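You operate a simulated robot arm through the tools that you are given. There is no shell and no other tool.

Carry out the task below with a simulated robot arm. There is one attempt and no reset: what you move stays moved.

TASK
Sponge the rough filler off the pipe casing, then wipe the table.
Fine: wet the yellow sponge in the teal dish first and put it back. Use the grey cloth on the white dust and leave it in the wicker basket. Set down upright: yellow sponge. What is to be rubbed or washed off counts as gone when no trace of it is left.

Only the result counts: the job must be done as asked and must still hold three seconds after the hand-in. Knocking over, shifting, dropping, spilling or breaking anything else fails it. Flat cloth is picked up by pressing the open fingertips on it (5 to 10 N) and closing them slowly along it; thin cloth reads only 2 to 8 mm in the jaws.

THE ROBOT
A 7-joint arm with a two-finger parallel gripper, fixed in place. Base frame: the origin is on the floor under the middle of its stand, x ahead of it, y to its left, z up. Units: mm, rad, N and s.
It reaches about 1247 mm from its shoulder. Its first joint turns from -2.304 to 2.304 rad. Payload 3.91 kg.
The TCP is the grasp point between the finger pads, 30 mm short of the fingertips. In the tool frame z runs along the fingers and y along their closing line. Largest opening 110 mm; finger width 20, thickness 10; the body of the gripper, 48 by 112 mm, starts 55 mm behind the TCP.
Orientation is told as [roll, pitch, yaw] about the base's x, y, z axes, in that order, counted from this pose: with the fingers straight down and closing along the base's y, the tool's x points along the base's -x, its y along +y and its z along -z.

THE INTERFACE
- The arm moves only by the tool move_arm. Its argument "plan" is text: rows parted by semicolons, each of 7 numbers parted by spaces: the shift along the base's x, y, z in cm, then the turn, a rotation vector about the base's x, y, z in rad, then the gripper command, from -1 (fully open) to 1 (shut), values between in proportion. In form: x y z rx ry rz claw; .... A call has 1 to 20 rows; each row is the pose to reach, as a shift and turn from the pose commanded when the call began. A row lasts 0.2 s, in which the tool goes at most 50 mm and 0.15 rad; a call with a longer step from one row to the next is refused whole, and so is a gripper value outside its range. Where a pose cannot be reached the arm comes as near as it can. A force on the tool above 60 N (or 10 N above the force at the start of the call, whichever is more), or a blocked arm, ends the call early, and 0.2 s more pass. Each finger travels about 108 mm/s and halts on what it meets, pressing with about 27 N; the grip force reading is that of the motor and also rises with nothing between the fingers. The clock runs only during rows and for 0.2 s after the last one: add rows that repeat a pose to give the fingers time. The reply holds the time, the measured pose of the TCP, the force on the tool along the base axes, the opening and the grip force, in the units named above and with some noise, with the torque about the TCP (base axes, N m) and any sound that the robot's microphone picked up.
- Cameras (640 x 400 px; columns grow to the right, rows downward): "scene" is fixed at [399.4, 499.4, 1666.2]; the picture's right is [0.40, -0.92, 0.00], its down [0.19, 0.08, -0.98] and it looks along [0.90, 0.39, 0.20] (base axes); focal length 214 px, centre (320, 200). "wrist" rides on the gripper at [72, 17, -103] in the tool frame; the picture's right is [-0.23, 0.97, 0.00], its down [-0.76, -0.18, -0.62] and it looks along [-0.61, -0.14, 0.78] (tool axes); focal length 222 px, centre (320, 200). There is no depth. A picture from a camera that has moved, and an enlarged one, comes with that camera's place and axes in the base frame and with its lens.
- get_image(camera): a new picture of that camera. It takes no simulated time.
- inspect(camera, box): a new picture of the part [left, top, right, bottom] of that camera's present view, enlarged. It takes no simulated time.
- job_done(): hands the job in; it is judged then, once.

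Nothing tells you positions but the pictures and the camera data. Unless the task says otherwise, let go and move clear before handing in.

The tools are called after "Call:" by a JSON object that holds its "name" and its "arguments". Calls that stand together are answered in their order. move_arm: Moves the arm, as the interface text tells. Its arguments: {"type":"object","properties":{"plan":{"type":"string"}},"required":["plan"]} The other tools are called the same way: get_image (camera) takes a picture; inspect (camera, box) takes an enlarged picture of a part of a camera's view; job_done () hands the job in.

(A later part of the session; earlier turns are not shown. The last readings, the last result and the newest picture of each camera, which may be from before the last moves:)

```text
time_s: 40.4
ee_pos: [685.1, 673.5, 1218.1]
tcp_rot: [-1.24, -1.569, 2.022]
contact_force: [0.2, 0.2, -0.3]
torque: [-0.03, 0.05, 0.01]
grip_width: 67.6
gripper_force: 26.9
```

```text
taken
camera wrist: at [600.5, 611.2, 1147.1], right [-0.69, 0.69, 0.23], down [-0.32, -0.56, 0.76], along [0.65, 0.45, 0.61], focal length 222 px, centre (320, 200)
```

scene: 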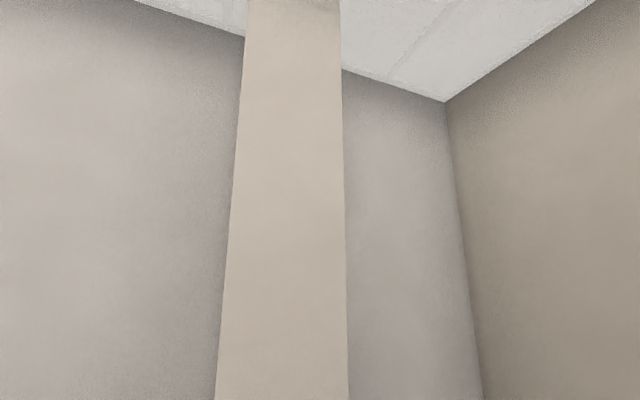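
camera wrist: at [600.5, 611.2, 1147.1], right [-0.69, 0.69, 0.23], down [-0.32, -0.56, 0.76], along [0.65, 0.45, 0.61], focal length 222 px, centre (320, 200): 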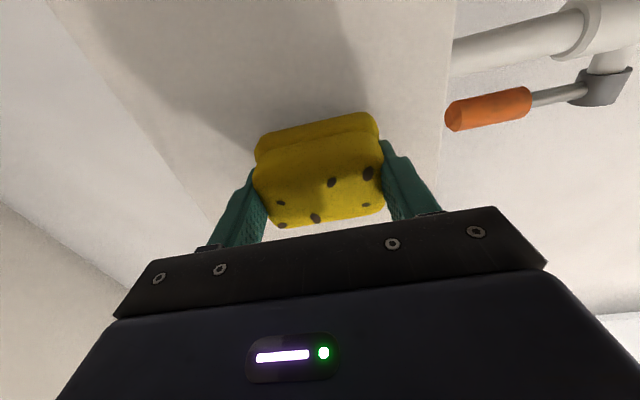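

Force dropped to zero at the end, so let me back off and look at what remains of the filler.

Call:
{"name": "move_arm", "arguments": {"plan": "-1 -1 0 0 0 0 0.2; -3 -3 0 0 0 0 0.2; -6 -6 0 0 0 0 0.2; -8 -8 0 0 0 0 0.2; -8 -8 0 0 0 0 0.2"}}

Call:
{"name": "get_image", "arguments": {"camera": "wrist"}}

Call:
{"name": "inspect", "arguments": {"camera": "wrist", "box": [230, 30, 430, 160]}}

```text
time_s: 41.6
ee_pos: [604.3, 589.9, 1217.3]
tcp_rot: [-0.603, -1.57, 1.39]
contact_force: [1.1, 0.2, -0.8]
torque: [0.02, 0.02, -0.04]
grip_width: 67.8
gripper_force: 27.4
```

```text
taken
camera wrist: at [520.7, 528.9, 1145.3], right [-0.69, 0.69, 0.23], down [-0.32, -0.56, 0.76], along [0.65, 0.45, 0.61], focal length 222 px, centre (320, 200)
```

wrist: 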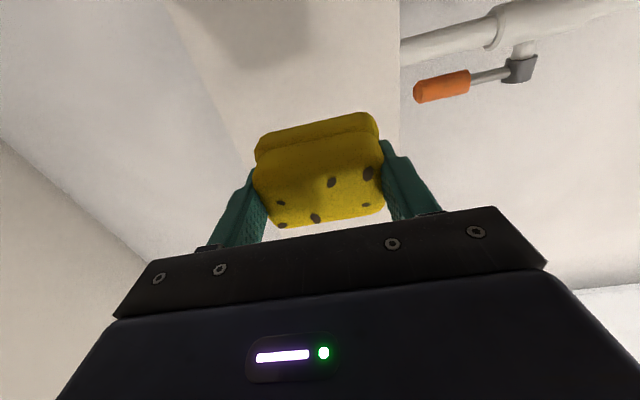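

```text
3.08 times, centred on (330, 95) of wrist
camera zoom: at [520.7, 528.9, 1145.3], right [-0.69, 0.69, 0.23], down [-0.32, -0.56, 0.76], along [0.65, 0.45, 0.61], focal length 684 px, centre (289, 523)
```

zoom: 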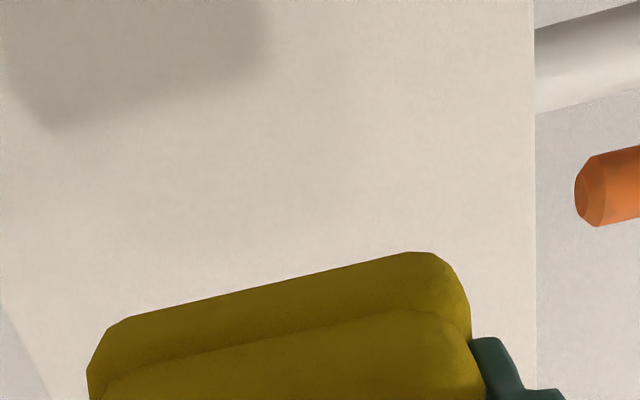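

Call:
{"name": "move_arm", "arguments": {"plan": "0 0 3 0 0 0 0.2; 0 0 6 0 0 0 0.2; 0 0 8 0 0 0 0.2; 0 0 8 0 0 0 0.2"}}

Call:
{"name": "get_image", "arguments": {"camera": "wrist"}}

Call:
{"name": "inspect", "arguments": {"camera": "wrist", "box": [230, 10, 430, 140]}}

```text
time_s: 42.6
ee_pos: [606.8, 591.7, 1299.0]
tcp_rot: [-0.782, -1.57, 1.565]
contact_force: [-0.6, 0.7, -1.1]
torque: [-0.05, 0.04, 0.0]
grip_width: 67.8
gripper_force: 27.2
```

```text
taken
camera wrist: at [522.3, 529.6, 1226.8], right [-0.69, 0.69, 0.23], down [-0.32, -0.56, 0.76], along [0.65, 0.45, 0.61], focal length 222 px, centre (320, 200)
```

wrist: 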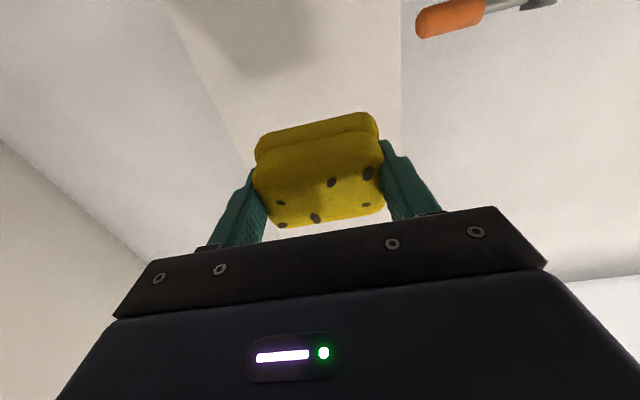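

```text
3.08 times, centred on (330, 75) of wrist
camera zoom: at [522.3, 529.6, 1226.8], right [-0.69, 0.69, 0.23], down [-0.32, -0.56, 0.76], along [0.65, 0.45, 0.61], focal length 684 px, centre (289, 585)
```

zoom: 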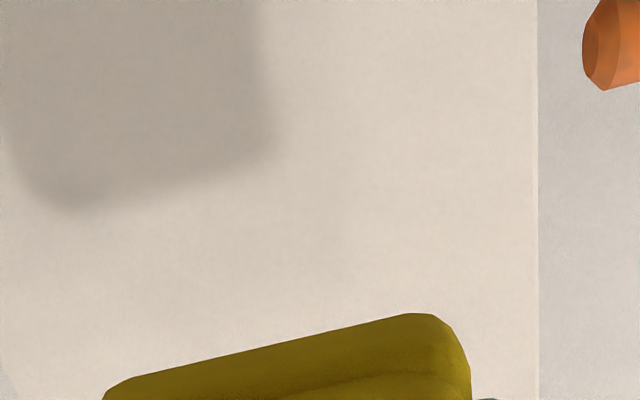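

The face looks clean but the sponge's shadow lies across it. I'll tilt back and look from above for a clearer, more direct view.

Call:
{"name": "move_arm", "arguments": {"plan": "-0.3 -0.3 1.6 -0.095 0.095 0 0.2; -0.6 -0.6 3.2 -0.19 0.19 0 0.2; -0.9 -0.9 4.8 -0.285 0.285 0 0.2; -1.2 -1.2 6.4 -0.38 0.38 0 0.2; -1.4 -1.4 8 -0.474 0.474 0 0.2; -1.4 -1.4 8 -0.474 0.474 0 0.2"}}

Call:
{"name": "get_image", "arguments": {"camera": "wrist"}}

Call:
{"name": "inspect", "arguments": {"camera": "wrist", "box": [220, 0, 400, 120]}}

```text
time_s: 44.0
ee_pos: [594.0, 576.2, 1377.1]
tcp_rot: [-0.001, -0.899, 0.788]
contact_force: [0.3, -0.2, -0.9]
torque: [-0.03, 0.01, 0.01]
grip_width: 67.5
gripper_force: 27.4
```

```text
taken
camera wrist: at [493.2, 499.2, 1386.9], right [-0.59, 0.79, 0.18], down [0.12, -0.13, 0.98], along [0.8, 0.6, -0.01], focal length 222 px, centre (320, 200)
```

wrist: 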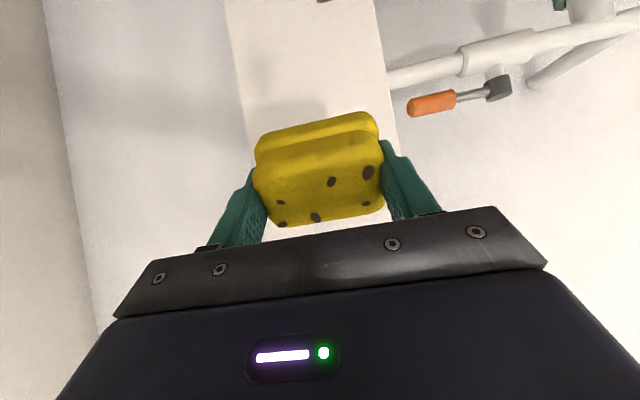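

```text
3.33 times, centred on (310, 60) of wrist
camera zoom: at [493.2, 499.2, 1386.9], right [-0.59, 0.79, 0.18], down [0.12, -0.13, 0.98], along [0.8, 0.6, -0.01], focal length 740 px, centre (353, 667)
```

zoom: 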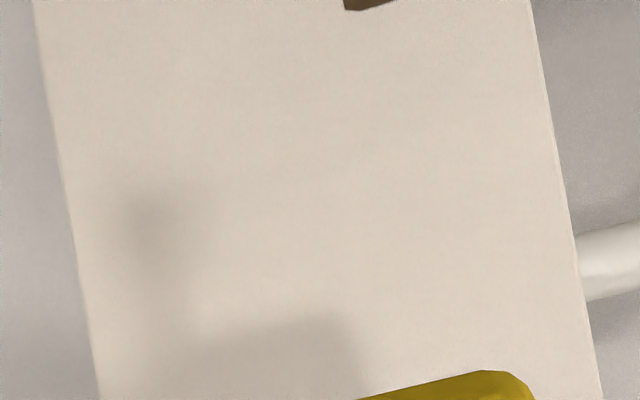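

Call:
{"name": "inspect", "arguments": {"camera": "wrist", "box": [270, 60, 350, 115]}}

Call:
{"name": "move_arm", "arguments": {"plan": "1 -1 2 0 0 0 0.2; 3 -3 3 0 0 0 0.2; 5 -5 3 0 0 0 0.2; 5 -5 3 0 0 0 0.2"}}

Call:
{"name": "get_image", "arguments": {"camera": "wrist"}}

Call:
{"name": "inspect", "arguments": {"camera": "wrist", "box": [270, 0, 450, 120]}}

```text
7.27 times, centred on (310, 88) of wrist
camera zoom: at [493.2, 499.2, 1386.9], right [-0.59, 0.79, 0.18], down [0.12, -0.13, 0.98], along [0.8, 0.6, -0.01], focal length 1615 px, centre (393, 1018)
```

zoom: 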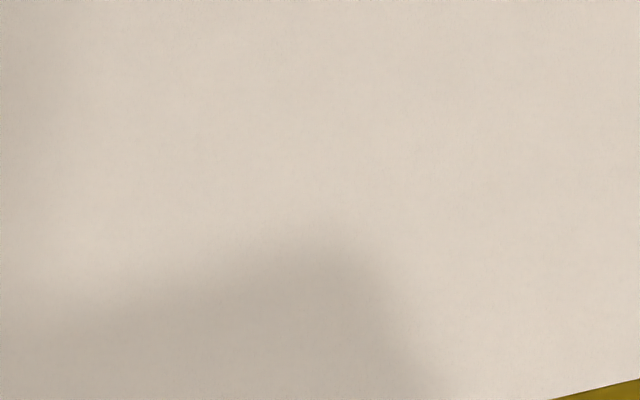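

```text
time_s: 45.0
ee_pos: [641.9, 527.0, 1407.9]
tcp_rot: [-0.002, -0.898, 0.788]
contact_force: [-0.1, 1.0, -0.7]
torque: [0.01, 0.02, 0.0]
grip_width: 67.8
gripper_force: 26.8
```

```text
taken
camera wrist: at [541.5, 449.6, 1417.1], right [-0.59, 0.79, 0.18], down [0.11, -0.14, 0.98], along [0.8, 0.6, -0.01], focal length 222 px, centre (320, 200)
```

wrist: 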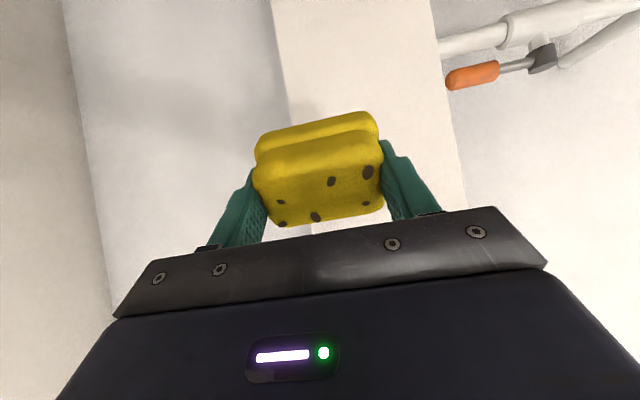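

```text
3.33 times, centred on (360, 60) of wrist
camera zoom: at [541.5, 449.6, 1417.1], right [-0.59, 0.79, 0.18], down [0.11, -0.14, 0.98], along [0.8, 0.6, -0.01], focal length 740 px, centre (187, 667)
```

zoom: 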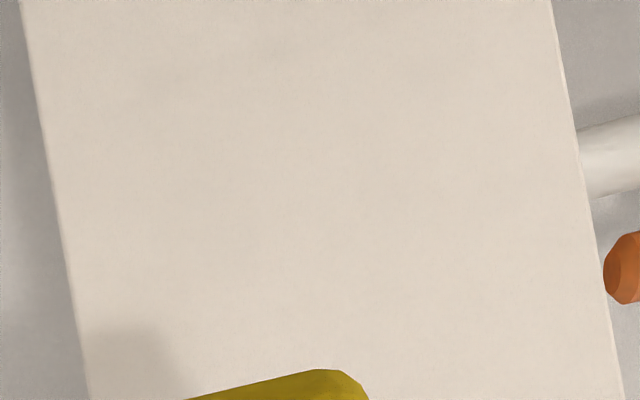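

The casing is clean. Now returning the tool to vertical and going back over the sponge's original spot.

Call:
{"name": "move_arm", "arguments": {"plan": "-2 2 -1 -0.095 0.095 0 0.2; -4 4 -2 -0.19 0.19 0 0.2; -6 6 -3 -0.285 0.285 0 0.2; -8 8.5 -6 -0.38 0.38 0 0.2; -10 11 -9 -0.475 0.475 0 0.2; -12 13.5 -12 -0.57 0.57 0 0.2; -14 16 -15 -0.636 0.636 0 0.2; -16 18 -18 -0.636 0.636 0 0.2; -18.2 20.2 -21 -0.636 0.636 0 0.2; -18.2 20.2 -21 -0.636 0.636 0 0.2"}}

Call:
{"name": "move_arm", "arguments": {"plan": "0 0 -4 0 0 0.045 0.2; 0 0 -8 0 0 0.089 0.2; 0 0 -12 0 0 0.089 0.2; 0 0 -15 0 0 0.089 0.2; 0 0 -15 0 0 0.089 0.2; 0 0 -15 0 0 0.089 0.2"}}

Call:
{"name": "get_image", "arguments": {"camera": "wrist"}}

```text
time_s: 47.2
ee_pos: [462.2, 728.6, 1196.0]
tcp_rot: [0.0, 0.0, 0.787]
contact_force: [-0.2, -0.1, -0.5]
torque: [-0.02, 0.04, -0.02]
grip_width: 67.7
gripper_force: 27.1
```

```text
time_s: 48.6
ee_pos: [462.1, 732.2, 1048.6]
tcp_rot: [0.0, -0.001, 0.874]
contact_force: [-0.5, 0.0, -0.6]
torque: [0.0, 0.0, 0.0]
grip_width: 67.7
gripper_force: 27.5
```

```text
taken
camera wrist: at [403.1, 685.7, 1153.3], right [-0.6, 0.8, 0.0], down [0.62, 0.47, 0.62], along [0.5, 0.37, -0.78], focal length 222 px, centre (320, 200)
```

wrist: 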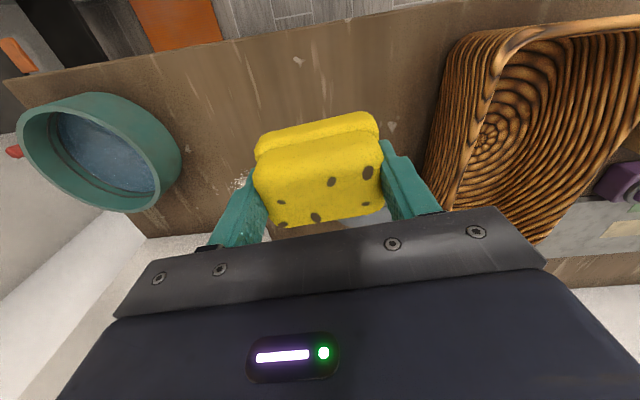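

Above the original place with the right yaw. Lowering gently until it touches the table.

Call:
{"name": "move_arm", "arguments": {"plan": "-0.1 -0.05 -3 0 0 0 0.2; -0.1 -0.05 -6 0 0 0 0.2; -0.1 -0.05 -8 0 0 0 0.2; -0.1 -0.05 -9 0 0 0 0.2; -0.1 -0.05 -9.6 0 0 0 0.2; -0.1 -0.05 -9.6 0 0 0 0.2"}}

Call:
{"name": "move_arm", "arguments": {"plan": "0 0 -0.15 0 0 0 0.2; 0 0 -0.3 0 0 0 0.2; 0 0 -0.3 0 0 0 0.2"}}

```text
time_s: 50.0
ee_pos: [458.9, 729.8, 953.3]
tcp_rot: [0.0, -0.001, 0.877]
contact_force: [0.0, 0.9, -1.1]
torque: [-0.04, -0.02, -0.02]
grip_width: 67.5
gripper_force: 27.1
```

```text
time_s: 50.8
ee_pos: [460.0, 728.9, 951.3]
tcp_rot: [0.001, -0.001, 0.874]
contact_force: [0.9, 0.1, -0.8]
torque: [0.0, -0.01, 0.01]
grip_width: 67.6
gripper_force: 26.7
```

Call:
{"name": "move_arm", "arguments": {"plan": "0 0 -0.15 0 0 0 0.2; 0 0 -0.3 0 0 0 0.2; 0 0 -0.3 0 0 0 0.2"}}

```text
time_s: 51.6
ee_pos: [458.8, 730.2, 949.7]
tcp_rot: [0.0, -0.002, 0.875]
contact_force: [-2.0, -4.7, 22.3]
torque: [-0.17, 0.11, 0.04]
grip_width: 67.7
gripper_force: 26.9
```

Sponge is on the table (22 N). Easing up 1.5 mm and opening slowly.

Call:
{"name": "move_arm", "arguments": {"plan": "0 0 0.1 0 0 0 0.2; 0 0 0.15 0 0 0 0.2; 0 0 0.15 0 0 0 -0.3; 0 0 0.15 0 0 0 -0.5; 0 0 0.15 0 0 0 -0.8; 0 0 0.15 0 0 0 -1; 0 0 0.15 0 0 0 -1; 0 0 2 0 0 0 -1; 0 0 5 0 0 0 -1; 0 0 9 0 0 0 -1; 0 0 13 0 0 0 -1; 0 0 13 0 0 0 -1"}}

Call:
{"name": "get_image", "arguments": {"camera": "wrist"}}

Call:
{"name": "inspect", "arguments": {"camera": "wrist", "box": [240, 50, 420, 200]}}

```text
time_s: 54.2
ee_pos: [460.6, 732.2, 1076.2]
tcp_rot: [-0.001, 0.0, 0.876]
contact_force: [0.6, 0.0, 0.1]
torque: [-0.01, 0.01, 0.0]
grip_width: 110.2
gripper_force: 0.0
```

```text
taken
camera wrist: at [400.8, 686.9, 1181.2], right [-0.6, 0.8, 0.0], down [0.62, 0.47, 0.62], along [0.5, 0.37, -0.78], focal length 222 px, centre (320, 200)
```

wrist: 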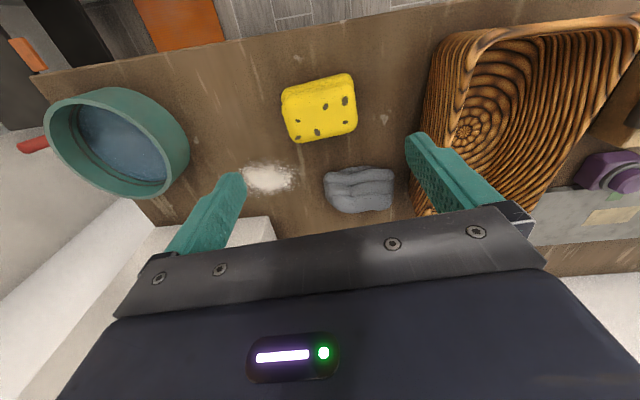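

```text
2.67 times, centred on (330, 125) of wrist
camera zoom: at [400.8, 686.9, 1181.2], right [-0.6, 0.8, 0.0], down [0.62, 0.47, 0.62], along [0.5, 0.37, -0.78], focal length 592 px, centre (293, 400)
```

zoom: 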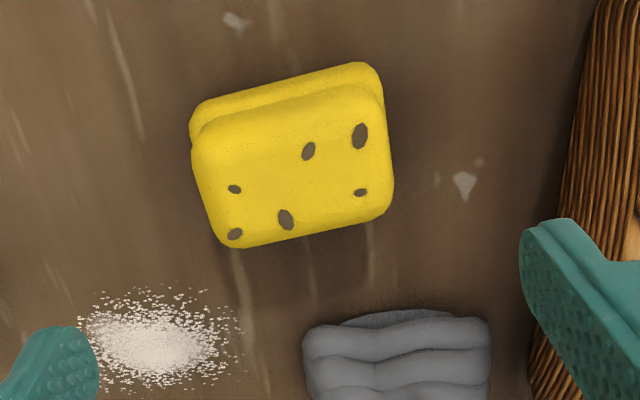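

Sponge is back upright in its spot. Next, move above the grey cloth for a close look.

Call:
{"name": "move_arm", "arguments": {"plan": "2 4 0 0 0 0 -1; 4 8 0 0 0 0 -1; 5.6 11.6 0 0 0 0 -1; 5.6 11.6 0 0 0 0 -1; 5.6 11.6 0 0 0 0 -1"}}

Call:
{"name": "get_image", "arguments": {"camera": "wrist"}}

Call:
{"name": "inspect", "arguments": {"camera": "wrist", "box": [230, 40, 410, 190]}}

```text
time_s: 55.4
ee_pos: [517.6, 846.1, 1074.5]
tcp_rot: [-0.001, 0.0, 0.873]
contact_force: [-0.2, 0.1, -0.1]
torque: [-0.02, 0.0, -0.02]
grip_width: 110.2
gripper_force: 0.0
```

```text
taken
camera wrist: at [457.8, 801.0, 1179.0], right [-0.6, 0.8, 0.0], down [0.62, 0.47, 0.62], along [0.5, 0.37, -0.78], focal length 222 px, centre (320, 200)
```

wrist: 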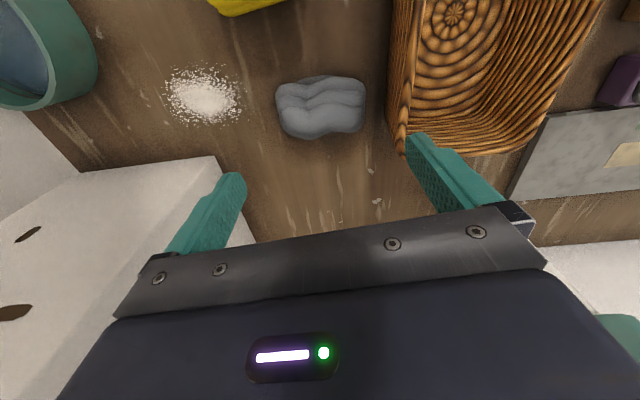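

```text
2.67 times, centred on (320, 115) of wrist
camera zoom: at [457.8, 801.0, 1179.0], right [-0.6, 0.8, 0.0], down [0.62, 0.47, 0.62], along [0.5, 0.37, -0.78], focal length 592 px, centre (320, 427)
```

zoom: 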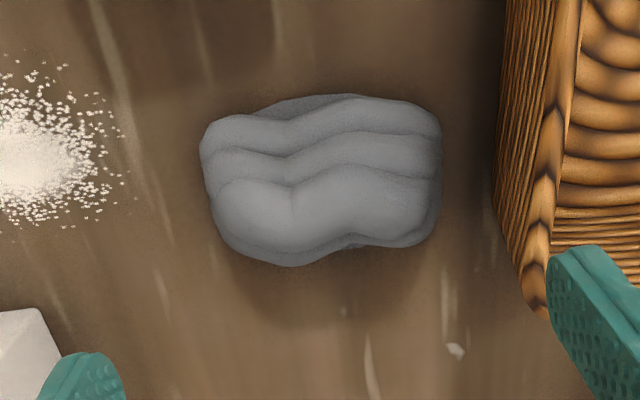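

The cloth is a folded wad ≈100×72 mm centred at ≈(517,846), ridges along the table. I'll turn the gripper ~79° so it closes across the short side.

Call:
{"name": "move_arm", "arguments": {"plan": "0 0 0 0 0 0.14 -1; 0 0 0 0 0 0.28 -1; 0 0 0 0 0 0.42 -1; 0 0 0 0 0 0.56 -1; 0 0 0 0 0 0.7 -1; 0 0 0 0 0 0.84 -1; 0 0 0 0 0 0.98 -1; 0 0 0 0 0 1.12 -1; 0 0 0 0 0 1.26 -1; 0 0 0 0 0 1.376 -1; 0 0 0 0 0 1.376 -1"}}

Call:
{"name": "get_image", "arguments": {"camera": "wrist"}}

```text
time_s: 57.8
ee_pos: [515.7, 845.9, 1076.3]
tcp_rot: [0.001, 0.001, 2.254]
contact_force: [0.0, -0.2, -0.2]
torque: [0.03, -0.01, 0.01]
grip_width: 110.0
gripper_force: 0.0
```

```text
taken
camera wrist: at [548.1, 778.8, 1180.4], right [-0.9, -0.44, 0.0], down [-0.34, 0.7, 0.62], along [-0.27, 0.56, -0.78], focal length 222 px, centre (320, 200)
```

wrist: 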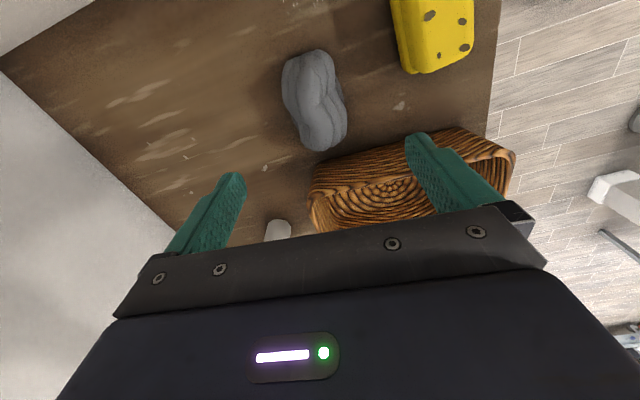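

Call:
{"name": "inspect", "arguments": {"camera": "wrist", "box": [220, 20, 430, 180]}}

Call:
{"name": "inspect", "arguments": {"camera": "wrist", "box": [280, 90, 540, 250]}}

```text
2.50 times, centred on (325, 100) of wrist
camera zoom: at [548.1, 778.8, 1180.4], right [-0.9, -0.44, 0.0], down [-0.34, 0.7, 0.62], along [-0.27, 0.56, -0.78], focal length 555 px, centre (308, 450)
```

zoom: 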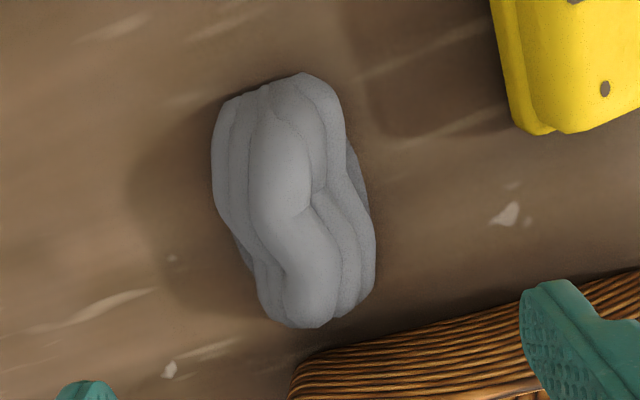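

```text
2.46 times, centred on (410, 170) of wrist
camera zoom: at [548.1, 778.8, 1180.4], right [-0.9, -0.44, 0.0], down [-0.34, 0.7, 0.62], along [-0.27, 0.56, -0.78], focal length 547 px, centre (98, 274)
```

zoom: 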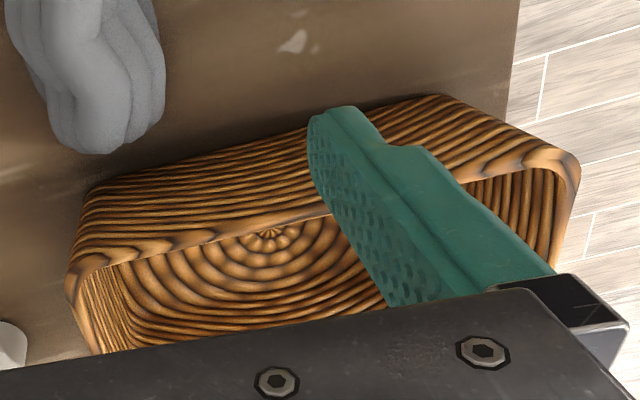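

Cloth centre refined to ≈(520,847). Shifting a few mm and descending partway to check finger straddling.

Call:
{"name": "move_arm", "arguments": {"plan": "0.5 0.2 -3 0 0 -0.05 -1; 0.5 0.2 -6 0 0 -0.05 -1; 0.5 0.2 -8.5 0 0 -0.05 -1; 0.5 0.2 -8.5 0 0 -0.05 -1; 0.5 0.2 -8.5 0 0 -0.05 -1"}}

Call:
{"name": "get_image", "arguments": {"camera": "wrist"}}

Call:
{"name": "inspect", "arguments": {"camera": "wrist", "box": [160, 60, 480, 260]}}

```text
time_s: 59.0
ee_pos: [519.5, 850.0, 989.6]
tcp_rot: [0.0, 0.001, 2.199]
contact_force: [0.7, 0.0, 0.0]
torque: [0.02, -0.02, -0.01]
grip_width: 109.9
gripper_force: 0.1
```

```text
taken
camera wrist: at [549.6, 780.8, 1094.3], right [-0.92, -0.39, 0.0], down [-0.31, 0.72, 0.62], along [-0.24, 0.57, -0.78], focal length 222 px, centre (320, 200)
```

wrist: 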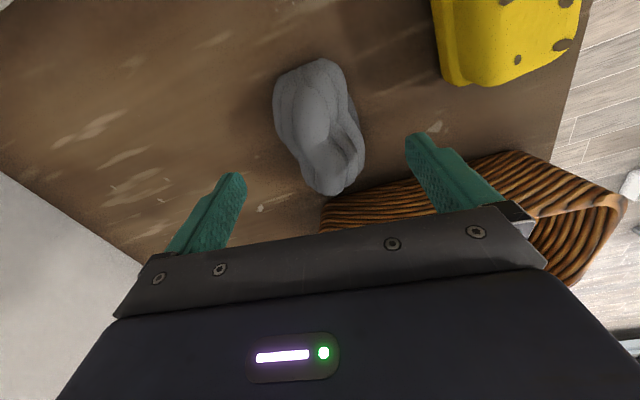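

```text
2.00 times, centred on (320, 160) of wrist
camera zoom: at [549.6, 780.8, 1094.3], right [-0.92, -0.39, 0.0], down [-0.31, 0.72, 0.62], along [-0.24, 0.57, -0.78], focal length 444 px, centre (320, 280)
```

zoom: 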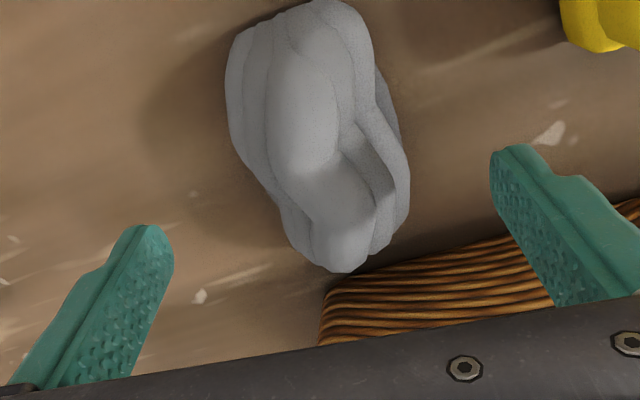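

Cloth lies between the fingers. Shifting 5 mm toward its middle and lowering until the fingertips are ~8 mm above the table.

Call:
{"name": "move_arm", "arguments": {"plan": "0.4 -0.4 -1.5 0 0 0 -1; 0.4 -0.4 -3 0 0 0 -1; 0.4 -0.4 -4 0 0 0 -1; 0.4 -0.4 -4.8 0 0 0 -1; 0.4 -0.4 -4.8 0 0 0 -1; 0.4 -0.4 -4.8 0 0 0 -1"}}

Call:
{"name": "get_image", "arguments": {"camera": "wrist"}}

```text
time_s: 60.4
ee_pos: [524.5, 844.7, 943.3]
tcp_rot: [0.0, 0.001, 2.202]
contact_force: [-0.4, 0.2, -0.1]
torque: [0.01, 0.0, 0.0]
grip_width: 109.7
gripper_force: 0.1
```

```text
taken
camera wrist: at [553.6, 775.6, 1047.5], right [-0.92, -0.39, 0.0], down [-0.31, 0.72, 0.62], along [-0.24, 0.57, -0.78], focal length 222 px, centre (320, 200)
```

wrist: 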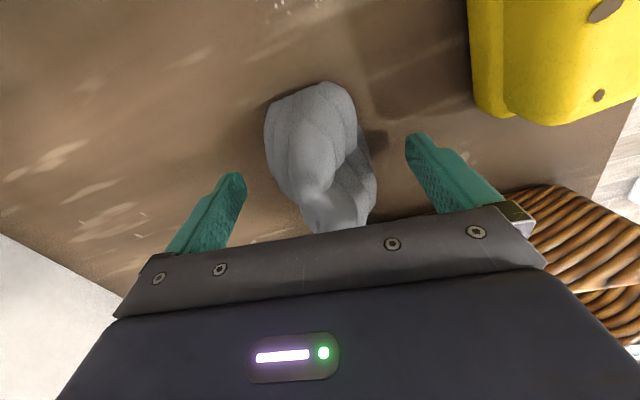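

Fingers straddle the cloth. Closing slowly.

Call:
{"name": "move_arm", "arguments": {"plan": "0 0 0 0 0 0 -0.8; 0 0 0 0 0 0 -0.6; 0 0 0 0 0 0 -0.4; 0 0 0 0 0 0 -0.2; 0 0 0 0 0 0 0; 0 0 0 0 0 0 0.2; 0 0 0 0 0 0 0.4; 0 0 0 0 0 0 0.4"}}

Call:
{"name": "get_image", "arguments": {"camera": "wrist"}}

```text
time_s: 62.2
ee_pos: [523.5, 845.0, 944.0]
tcp_rot: [-0.001, 0.0, 2.2]
contact_force: [-0.8, -0.9, 0.6]
torque: [-0.04, 0.04, 0.06]
grip_width: 60.6
gripper_force: 27.1
```

```text
taken
camera wrist: at [553.6, 775.6, 1047.5], right [-0.92, -0.39, 0.0], down [-0.31, 0.72, 0.62], along [-0.24, 0.57, -0.78], focal length 222 px, centre (320, 200)
```

wrist: 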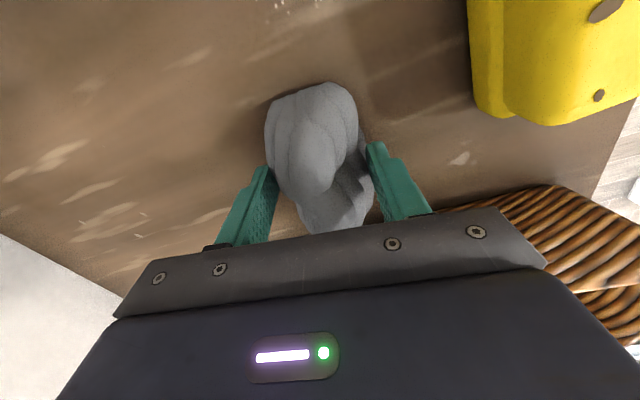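

Gripped at 60.6 mm. Lifting and checking that the cloth comes along.

Call:
{"name": "move_arm", "arguments": {"plan": "0 0 1 0 0 0 0.4; 0 0 3 0 0 0 0.4; 0 0 6 0 0 0 0.4; 0 0 9 0 0 0 0.4; 0 0 9 0 0 0 0.4"}}

Call:
{"name": "get_image", "arguments": {"camera": "wrist"}}

```text
time_s: 63.4
ee_pos: [525.0, 842.1, 1035.1]
tcp_rot: [0.0, 0.001, 2.201]
contact_force: [0.2, -0.4, -1.7]
torque: [-0.04, -0.01, -0.01]
grip_width: 60.6
gripper_force: 27.3
```

```text
taken
camera wrist: at [554.1, 774.6, 1139.3], right [-0.92, -0.39, 0.0], down [-0.31, 0.72, 0.62], along [-0.24, 0.57, -0.78], focal length 222 px, centre (320, 200)
```

wrist: 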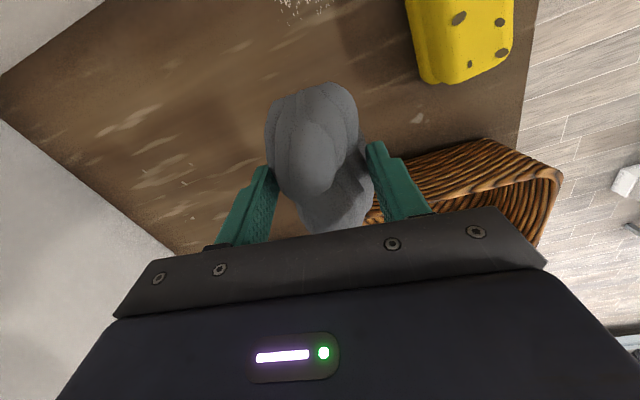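

Cloth is held firmly. Turning back to yaw 0.785 (so the hand stays clear of the casing), then moving over the dust.

Call:
{"name": "move_arm", "arguments": {"plan": "0 0 2 0 0 -0.14 0.4; 0 0 4 0 0 -0.28 0.4; 0 0 4 0 0 -0.42 0.4; 0 0 4 0 0 -0.56 0.4; 0 0 4 0 0 -0.7 0.4; 0 0 4 0 0 -0.84 0.4; 0 0 4 0 0 -0.98 0.4; 0 0 4 0 0 -1.12 0.4; 0 0 4 0 0 -1.26 0.4; 0 0 4 0 0 -1.4 0.4; 0 0 4 0 0 -1.415 0.4; 1 -2 4 0 0 -1.415 0.4; 2 -4 4 0 0 -1.415 0.4; 3 -6.5 4 0 0 -1.415 0.4; 3 -6.5 4 0 0 -1.415 0.4"}}

Call:
{"name": "get_image", "arguments": {"camera": "wrist"}}

Call:
{"name": "inspect", "arguments": {"camera": "wrist", "box": [180, 40, 420, 200]}}

```text
time_s: 66.6
ee_pos: [555.0, 779.3, 1073.5]
tcp_rot: [0.001, -0.001, 0.787]
contact_force: [0.5, -0.1, -1.9]
torque: [0.0, 0.01, -0.06]
grip_width: 60.1
gripper_force: 26.8
```

```text
taken
camera wrist: at [491.5, 739.5, 1177.5], right [-0.53, 0.85, 0.0], down [0.66, 0.41, 0.62], along [0.53, 0.33, -0.78], focal length 222 px, centre (320, 200)
```

wrist: 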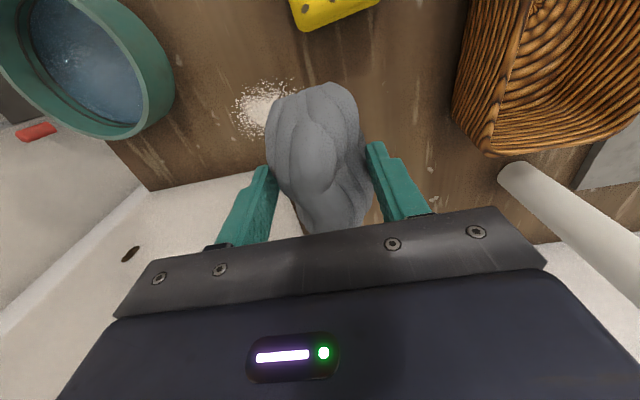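

```text
2.50 times, centred on (300, 120) of wrist
camera zoom: at [491.5, 739.5, 1177.5], right [-0.53, 0.85, 0.0], down [0.66, 0.41, 0.62], along [0.53, 0.33, -0.78], focal length 555 px, centre (370, 400)
```

zoom: 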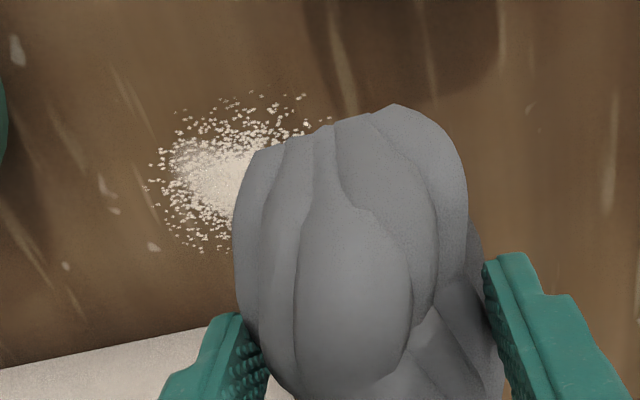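

Dust spans roughly ±52 mm along the table and ±35 mm in depth around (592,733). Lowering the cloth at one side of the dust until light contact.

Call:
{"name": "move_arm", "arguments": {"plan": "0.56 -1.37 -3 0 0 0 0.4; 0.56 -1.37 -6 0 0 0 0.4; 0.56 -1.37 -9 0 0 0 0.4; 0.56 -1.37 -11.5 0 0 0 0.4; 0.56 -1.37 -12.5 0 0 0 0.4; 0.56 -1.37 -12.5 0 0 0 0.4"}}

Call:
{"name": "move_arm", "arguments": {"plan": "0 0 -0.2 0 0 0 0.4; 0 0 -0.4 0 0 0 0.4; 0 0 -0.6 0 0 0 0.4; 0 0 -0.6 0 0 0 0.4"}}

```text
time_s: 68.0
ee_pos: [559.6, 766.0, 947.7]
tcp_rot: [0.0, 0.001, 0.788]
contact_force: [-0.1, 0.2, -0.3]
torque: [0.0, 0.01, 0.02]
grip_width: 60.2
gripper_force: 27.1
```

```text
time_s: 69.0
ee_pos: [558.6, 765.6, 943.1]
tcp_rot: [0.0, -0.001, 0.788]
contact_force: [-0.8, 4.1, 9.6]
torque: [-0.07, 0.05, -0.05]
grip_width: 59.9
gripper_force: 26.6
```

Contact at ~10 N. Wiping along the table through the dust and back.

Call:
{"name": "move_arm", "arguments": {"plan": "0.71 -0.71 -0.05 0 0 0 0.4; 1.41 -1.41 -0.05 0 0 0 0.4; 2.12 -2.12 -0.05 0 0 0 0.4; 2.83 -2.83 -0.05 0 0 0 0.4; 3.54 -3.54 -0.05 0 0 0 0.4; 4.24 -4.24 -0.05 0 0 0 0.4; 4.95 -4.95 -0.05 0 0 0 0.4; 5.66 -5.66 -0.05 0 0 0 0.4; 6.36 -6.36 -0.05 0 0 0 0.4; 5.66 -5.66 -0.05 0 0 0 0.4; 4.95 -4.95 -0.05 0 0 0 0.4; 4.24 -4.24 -0.05 0 0 0 0.4; 3.54 -3.54 -0.05 0 0 0 0.4; 2.83 -2.83 -0.05 0 0 0 0.4; 2.12 -2.12 -0.05 0 0 0 0.4; 1.41 -1.41 -0.05 0 0 0 0.4; 0.71 -0.71 -0.05 0 0 0 0.4; 0 0 -0.05 0 0 0 0.4"}}

Call:
{"name": "get_image", "arguments": {"camera": "wrist"}}

```text
time_s: 72.8
ee_pos: [560.8, 764.7, 942.5]
tcp_rot: [0.0, 0.0, 0.788]
contact_force: [0.8, -0.4, -0.9]
torque: [-0.02, 0.04, 0.01]
grip_width: 59.2
gripper_force: 27.3
```

```text
taken
camera wrist: at [496.7, 725.1, 1046.6], right [-0.53, 0.85, 0.0], down [0.66, 0.41, 0.62], along [0.53, 0.33, -0.78], focal length 222 px, centre (320, 200)
```

wrist: 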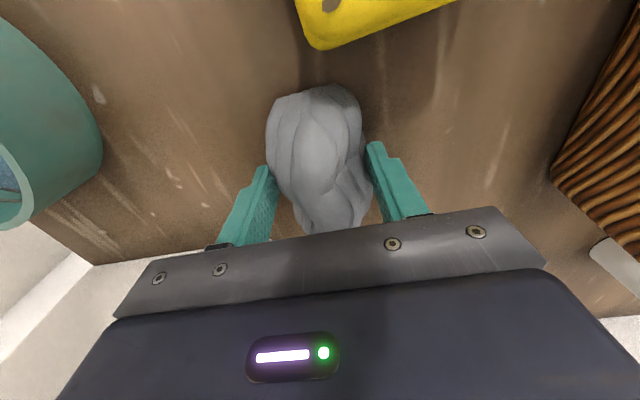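

Call:
{"name": "inspect", "arguments": {"camera": "wrist", "box": [80, 40, 320, 240]}}

```text
2.00 times, centred on (200, 140) of wrist
camera zoom: at [496.7, 725.1, 1046.6], right [-0.53, 0.85, 0.0], down [0.66, 0.41, 0.62], along [0.53, 0.33, -0.78], focal length 444 px, centre (560, 320)
```

zoom: 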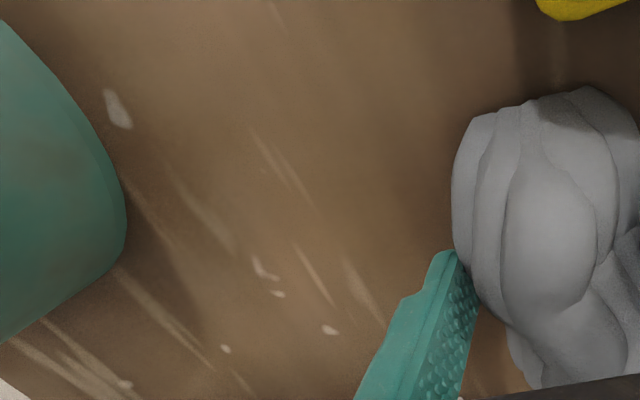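

The dust looks gone; remaining small flecks are paint marks that were there before. One more pass, slightly lower and offset in depth, for safety.

Call:
{"name": "move_arm", "arguments": {"plan": "0.42 0.42 -0.2 0 0 0 0.4; 1.13 -0.29 -0.2 0 0 0 0.4; 1.83 -0.99 -0.2 0 0 0 0.4; 2.54 -1.7 -0.2 0 0 0 0.4; 3.25 -2.41 -0.2 0 0 0 0.4; 3.96 -3.12 -0.2 0 0 0 0.4; 4.66 -3.82 -0.2 0 0 0 0.4; 5.37 -4.53 -0.2 0 0 0 0.4; 6.08 -5.24 -0.2 0 0 0 0.4; 6.08 -5.94 -0.2 0 0 0 0.4; 5.4 -6.6 -0.2 0 0 0 0.4; 4.7 -5.9 -0.2 0 0 0 0.4; 4 -5.2 -0.2 0 0 0 0.4; 3.3 -4.5 -0.2 0 0 0 0.4; 2.6 -3.8 -0.2 0 0 0 0.4; 1.9 -3.1 -0.2 0 0 0 0.4; 1.2 -2.4 -0.2 0 0 0 0.4; 1.2 -2.4 -0.2 0 0 0 0.4"}}

Call:
{"name": "move_arm", "arguments": {"plan": "0 0 1 0 0 0 0.4; -1 1.5 4 0 0 0 0.4; -2 3 8 0 0 0 0.4; -3 5 12 0 0 0 0.4; -4 7 15 0 0 0 0.4; -4 7 15 0 0 0 0.4"}}

Call:
{"name": "get_image", "arguments": {"camera": "wrist"}}

Call:
{"name": "inspect", "arguments": {"camera": "wrist", "box": [120, 20, 360, 190]}}

```text
time_s: 76.6
ee_pos: [570.5, 741.4, 940.1]
tcp_rot: [0.0, 0.002, 0.786]
contact_force: [-0.5, 0.9, 2.1]
torque: [0.02, -0.11, 0.02]
grip_width: 59.2
gripper_force: 27.2
```

```text
time_s: 78.0
ee_pos: [532.0, 808.8, 1089.7]
tcp_rot: [0.0, 0.001, 0.785]
contact_force: [0.0, 0.4, -0.8]
torque: [0.02, 0.04, 0.03]
grip_width: 59.0
gripper_force: 26.7
```

```text
taken
camera wrist: at [468.5, 768.6, 1194.3], right [-0.53, 0.85, 0.0], down [0.66, 0.41, 0.62], along [0.53, 0.33, -0.78], focal length 222 px, centre (320, 200)
```

wrist: 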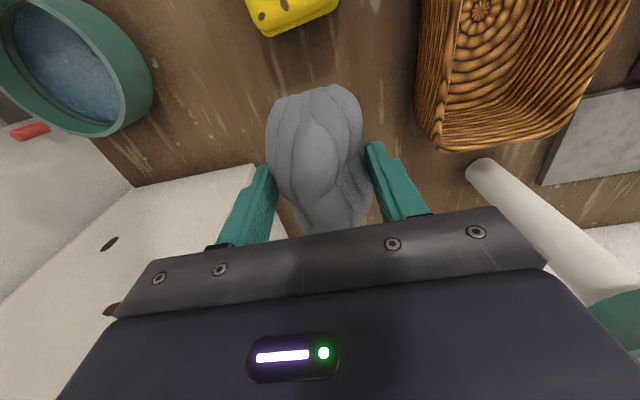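

```text
2.35 times, centred on (240, 105) of wrist
camera zoom: at [468.5, 768.6, 1194.3], right [-0.53, 0.85, 0.0], down [0.66, 0.41, 0.62], along [0.53, 0.33, -0.78], focal length 523 px, centre (508, 424)
```

zoom: 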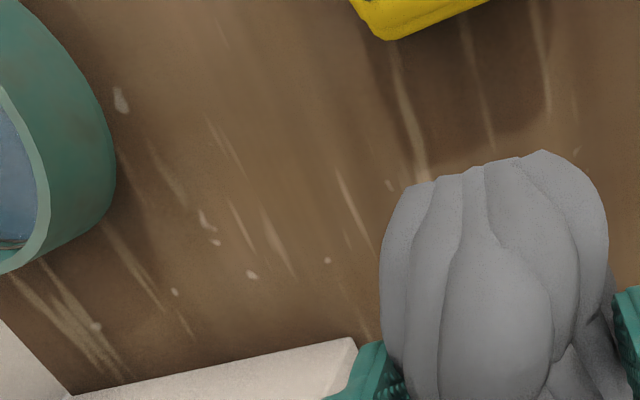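

Call:
{"name": "inspect", "arguments": {"camera": "wrist", "box": [190, 80, 270, 140]}}

Call:
{"name": "inspect", "arguments": {"camera": "wrist", "box": [220, 40, 300, 100]}}

```text
6.67 times, centred on (230, 110) of wrist
camera zoom: at [468.5, 768.6, 1194.3], right [-0.53, 0.85, 0.0], down [0.66, 0.41, 0.62], along [0.53, 0.33, -0.78], focal length 1481 px, centre (920, 800)
```

zoom: 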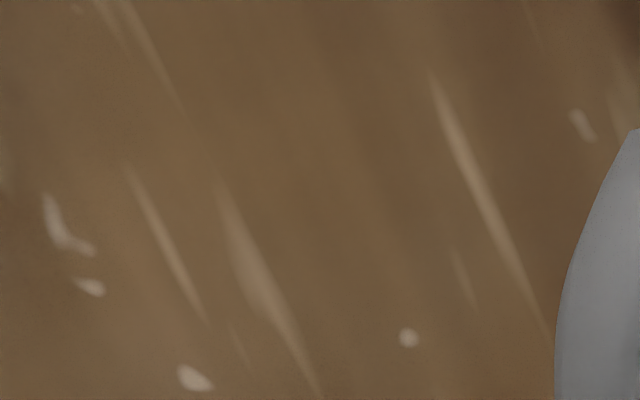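

```text
6.67 times, centred on (260, 70) of wrist
camera zoom: at [468.5, 768.6, 1194.3], right [-0.53, 0.85, 0.0], down [0.66, 0.41, 0.62], along [0.53, 0.33, -0.78], focal length 1481 px, centre (720, 1067)
```

zoom: 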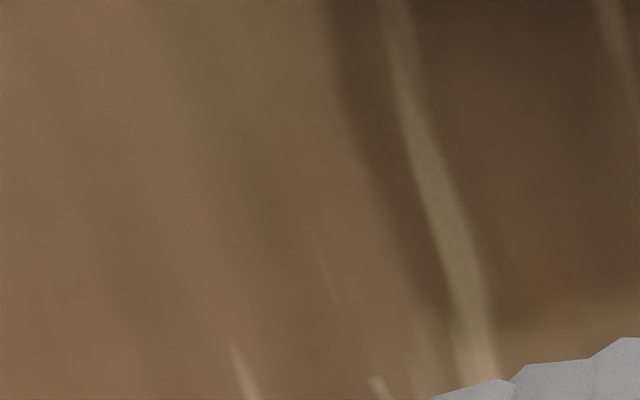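

No dust trace remains. Now the basket: zooming to find its rim and opening.

Call:
{"name": "inspect", "arguments": {"camera": "wrist", "box": [390, 0, 640, 160]}}

```text
2.50 times, centred on (515, 80) of wrist
camera zoom: at [468.5, 768.6, 1194.3], right [-0.53, 0.85, 0.0], down [0.66, 0.41, 0.62], along [0.53, 0.33, -0.78], focal length 555 px, centre (-168, 500)
```

zoom: 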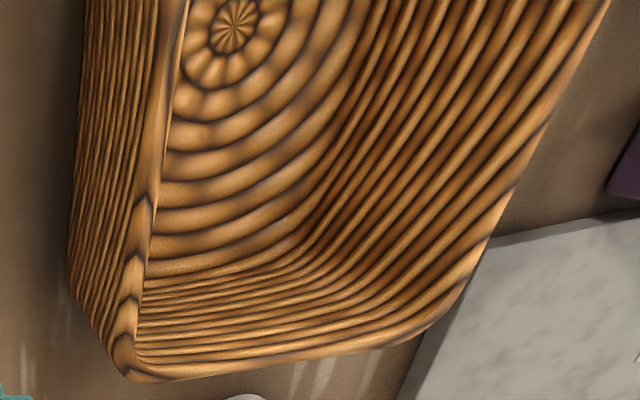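

Basket floor centre ≈(377,897), rim z≈985–1000, opening about 105×185 mm with the long side across the table. Moving above its centre.

Call:
{"name": "move_arm", "arguments": {"plan": "-1 0.5 3 0 0 0 0.4; -4 2 5 0 0 0 0.4; -7 4 5 0 0 0 0.4; -10 5.5 5 0 0 0 0.4; -13 7 5 0 0 0 0.4; -15.4 8.4 5 0 0 0 0.4; -15.4 8.4 5 0 0 0 0.4; -15.4 8.4 5 0 0 0 0.4"}}

Call:
{"name": "get_image", "arguments": {"camera": "wrist"}}

Call:
{"name": "inspect", "arguments": {"camera": "wrist", "box": [200, 0, 460, 180]}}

```text
time_s: 79.8
ee_pos: [378.7, 891.0, 1139.4]
tcp_rot: [0.002, 0.0, 0.788]
contact_force: [0.9, 0.1, -1.7]
torque: [-0.01, 0.02, -0.02]
grip_width: 59.2
gripper_force: 27.1
out of reach, approached as far as the arm can: row 6, 7, 8
```

```text
taken
camera wrist: at [315.2, 851.2, 1243.6], right [-0.53, 0.85, 0.0], down [0.66, 0.41, 0.62], along [0.53, 0.33, -0.78], focal length 222 px, centre (320, 200)
```

wrist: 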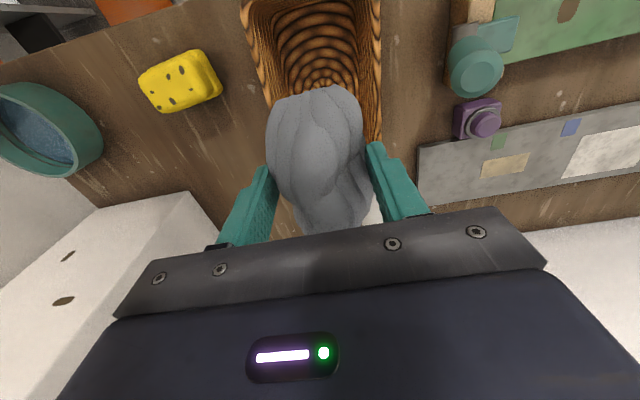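

```text
2.22 times, centred on (330, 90) of wrist
camera zoom: at [315.2, 851.2, 1243.6], right [-0.53, 0.85, 0.0], down [0.66, 0.41, 0.62], along [0.53, 0.33, -0.78], focal length 494 px, centre (298, 444)
```

zoom: 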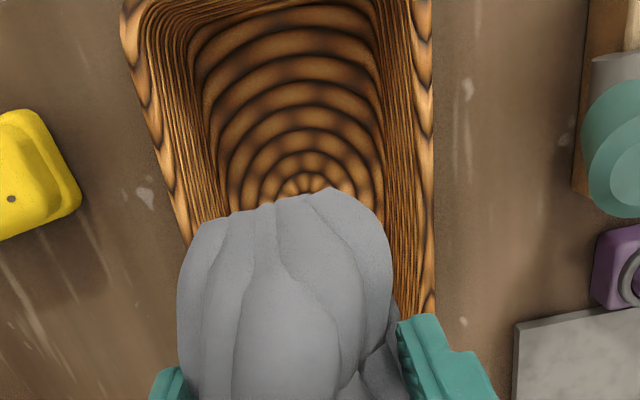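

Slightly out of reach at this height only (reach limit); it should be fine lower. Rim centre is about e=368 → (372,893), basket turned ~-0.07 rad from my yaw. Lowering to just above the rim and checking.

Call:
{"name": "move_arm", "arguments": {"plan": "-0.3 -0.1 -2 0 0 -0.04 0.4; -0.57 -0.17 -4 0 0 -0.075 0.4; -0.57 -0.17 -6 0 0 -0.075 0.4; -0.57 -0.17 -7.5 0 0 -0.075 0.4; -0.57 -0.17 -7.5 0 0 -0.075 0.4; -0.57 -0.17 -7.5 0 0 -0.075 0.4"}}

Call:
{"name": "get_image", "arguments": {"camera": "wrist"}}

Call:
{"name": "inspect", "arguments": {"camera": "wrist", "box": [200, 40, 460, 230]}}

```text
time_s: 81.2
ee_pos: [376.4, 909.6, 1068.6]
tcp_rot: [0.0, 0.001, 0.712]
contact_force: [-0.3, 0.7, -1.7]
torque: [-0.01, -0.01, 0.0]
grip_width: 59.2
gripper_force: 26.9
out of reach, approached as far as the arm can: row 1, 2, 3, 4, 5, 6
```

```text
taken
camera wrist: at [311.1, 874.5, 1172.8], right [-0.46, 0.89, 0.0], down [0.69, 0.36, 0.62], along [0.55, 0.29, -0.78], focal length 222 px, centre (320, 200)
```

wrist: 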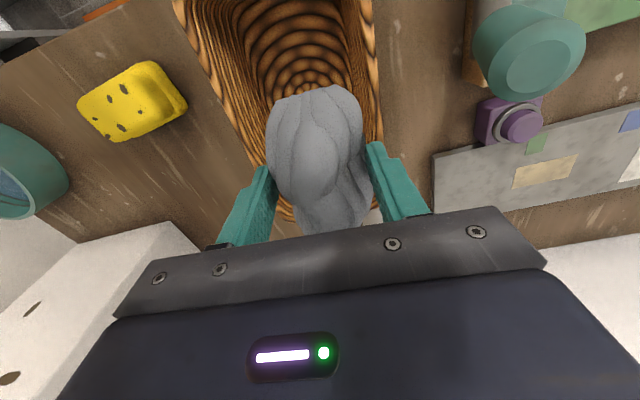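

```text
2.11 times, centred on (330, 135) of wrist
camera zoom: at [311.1, 874.5, 1172.8], right [-0.46, 0.89, 0.0], down [0.69, 0.36, 0.62], along [0.55, 0.29, -0.78], focal length 468 px, centre (299, 337)
```

zoom: 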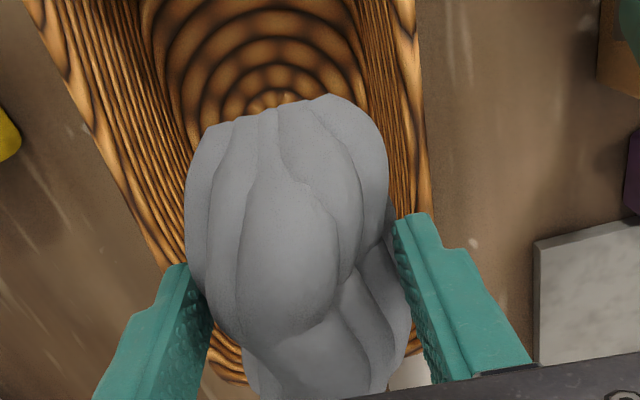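

The arm reports it can't quite reach that pose (off by ~16 mm), perhaps a wrist limit at this yaw. I'll test a more positive yaw at the same safe height.

Call:
{"name": "move_arm", "arguments": {"plan": "0 0 0.5 0 0 0.1 0.4; 0 0 0.5 0 0 0.2 0.4; 0 0 0.5 0 0 0.3 0.4; 0 0 0.5 0 0 0.3 0.4; 0 0 0.5 0 0 0.3 0.4"}}

```text
time_s: 82.4
ee_pos: [376.5, 909.8, 1074.4]
tcp_rot: [0.002, 0.0, 1.013]
contact_force: [0.2, -0.5, -0.8]
torque: [0.01, -0.01, 0.0]
grip_width: 59.1
gripper_force: 27.2
```

Reached without complaint at yaw 1.01. Now shift to the basket centre (about -4,-15 mm) and turn back slightly.

Call:
{"name": "move_arm", "arguments": {"plan": "-0.2 -0.8 0 0 0 0 0.4; -0.4 -1.6 0 0 0 0 0.4; -0.4 -1.6 0 0 0 0 0.4"}}

Call:
{"name": "get_image", "arguments": {"camera": "wrist"}}

```text
time_s: 83.2
ee_pos: [372.0, 907.9, 1076.0]
tcp_rot: [0.0, 0.001, 1.01]
contact_force: [-0.2, 0.2, -0.8]
torque: [-0.03, 0.02, -0.05]
grip_width: 59.2
gripper_force: 27.1
out of reach, approached as far as the arm can: row 1, 2, 3
```

```text
taken
camera wrist: at [321.4, 855.5, 1180.3], right [-0.7, 0.71, 0.0], down [0.55, 0.55, 0.62], along [0.44, 0.44, -0.78], focal length 222 px, centre (320, 200)
```

wrist: 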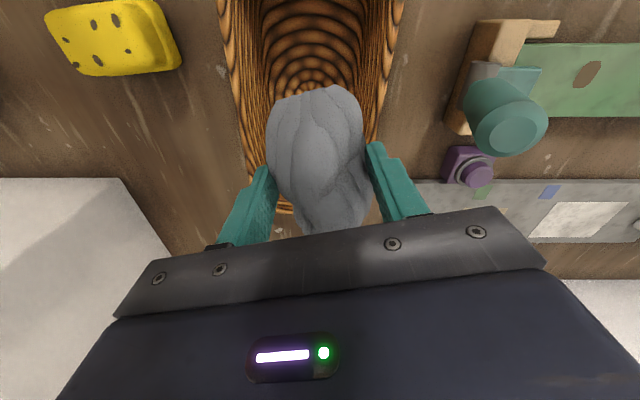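

The limit seems to depend on azimuth. A point slightly nearer, (382,892), is still well inside the basket opening; trying that with yaw ≈0.75.

Call:
{"name": "move_arm", "arguments": {"plan": "1 0 0 0 0 -0.1 0.4; 1.5 -0.8 0 0 0 -0.2 0.4; 1.2 -1.6 0 0 0 -0.26 0.4; 1 -1.6 0 0 0 -0.26 0.4; 1 -1.6 0 0 0 -0.26 0.4"}}

```text
time_s: 84.4
ee_pos: [390.7, 902.7, 1077.4]
tcp_rot: [0.0, 0.004, 0.751]
contact_force: [-0.5, 0.1, -1.3]
torque: [-0.05, 0.02, -0.01]
grip_width: 59.2
gripper_force: 27.6
out of reach, approached as far as the arm can: row 2, 3, 4, 5
```

The arm seems stuck in an awkward posture (it won't come nearer than r≈982 here). I'll retract toward the robot, then approach the basket from the inside.

Call:
{"name": "move_arm", "arguments": {"plan": "2 -1 2 0 0 0 0.4; 3.5 -4 4 0 0 0 0.4; 3.5 -8 4 0 0 0 0.4; 1.5 -12 4 0 0 0 0.4; -1 -15 4 0 0 0 0.4; -1 -15 4 0 0 0 0.4"}}

```text
time_s: 85.8
ee_pos: [424.1, 872.1, 1157.1]
tcp_rot: [-0.002, 0.001, 0.752]
contact_force: [0.8, 0.6, -1.4]
torque: [-0.01, 0.0, -0.03]
grip_width: 59.3
gripper_force: 26.9
out of reach, approached as far as the arm can: row 2, 3, 4, 5, 6
```

I see: the arm got fully stretched (elbow locked straight) and the solver is stuck there. I'll slide along the reach limit back to azimuth 58° over free table and then downward, to get the elbow bending again.

Call:
{"name": "move_arm", "arguments": {"plan": "1.6 -0.7 0 0 0 0 0.4; 3.2 -1.4 0 0 0 0 0.4; 4.7 -2.2 0 0 0 0 0.4; 6.2 -3 0 0 0 0 0.4; 7.7 -3.9 0 0 0 0 0.4; 9.1 -4.8 0 0 0 0 0.4; 9.1 -4.8 0 0 0 0 0.4"}}

```text
time_s: 87.4
ee_pos: [518.9, 837.2, 1160.7]
tcp_rot: [-0.001, 0.001, 0.752]
contact_force: [-0.4, -0.7, -1.1]
torque: [0.0, -0.01, 0.04]
grip_width: 59.2
gripper_force: 27.3
out of reach, approached as far as the arm can: row 2, 3, 4, 5, 6, 7
```

Call:
{"name": "move_arm", "arguments": {"plan": "0.6 0.97 -4.4 0 0 0 0.4; 1.05 1.7 -8.4 0 0 0 0.4; 1.42 2.3 -12.4 0 0 0 0.4; 1.7 2.75 -16.4 0 0 0 0.4; 1.8 2.9 -18.5 0 0 0 0.4; 1.8 2.9 -18.5 0 0 0 0.4"}}

```text
time_s: 88.8
ee_pos: [538.3, 873.2, 974.1]
tcp_rot: [-0.003, 0.001, 0.75]
contact_force: [0.1, 0.3, -0.5]
torque: [0.01, 0.06, -0.02]
grip_width: 59.5
gripper_force: 27.0
out of reach, approached as far as the arm can: row 3, 4, 5, 6
```

Call:
{"name": "move_arm", "arguments": {"plan": "-0.5 -0.85 0 0 0 0 0.4; -1 -1.7 0 0 0 0 0.4; -1.5 -2.6 0 0 0 0 0.4; -2 -3.4 0 0 0 0 0.4; -2 -3.4 0 0 0 0 0.4"}}

```text
time_s: 90.0
ee_pos: [533.8, 874.0, 977.4]
tcp_rot: [-0.002, 0.003, 0.75]
contact_force: [0.0, 0.8, -0.5]
torque: [0.01, 0.06, 0.0]
grip_width: 59.2
gripper_force: 27.1
out of reach, approached as far as the arm can: row 1, 2, 3, 4, 5
```

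Still locked on the reach sphere. I'll try moving upward just inside the sphere, then pulling inward, to flex the elbow.

Call:
{"name": "move_arm", "arguments": {"plan": "-0.29 -0.64 4 0 0 0 0.4; -0.62 -1.34 8 0 0 0 0.4; -1.01 -2.19 12 0 0 0 0.4; -1.52 -3.3 16 0 0 0 0.4; -2.5 -5.5 16 0 0 0 0.4; -3.5 -8 16 0 0 0 0.4; -4.5 -10 16 0 0 0 0.4; -4.5 -10 16 0 0 0 0.4"}}

```text
time_s: 91.8
ee_pos: [518.0, 838.1, 1156.1]
tcp_rot: [-0.002, 0.002, 0.752]
contact_force: [-0.1, 1.0, -1.2]
torque: [-0.03, 0.05, 0.0]
grip_width: 59.2
gripper_force: 27.2
out of reach, approached as far as the arm can: row 5, 6, 7, 8
```

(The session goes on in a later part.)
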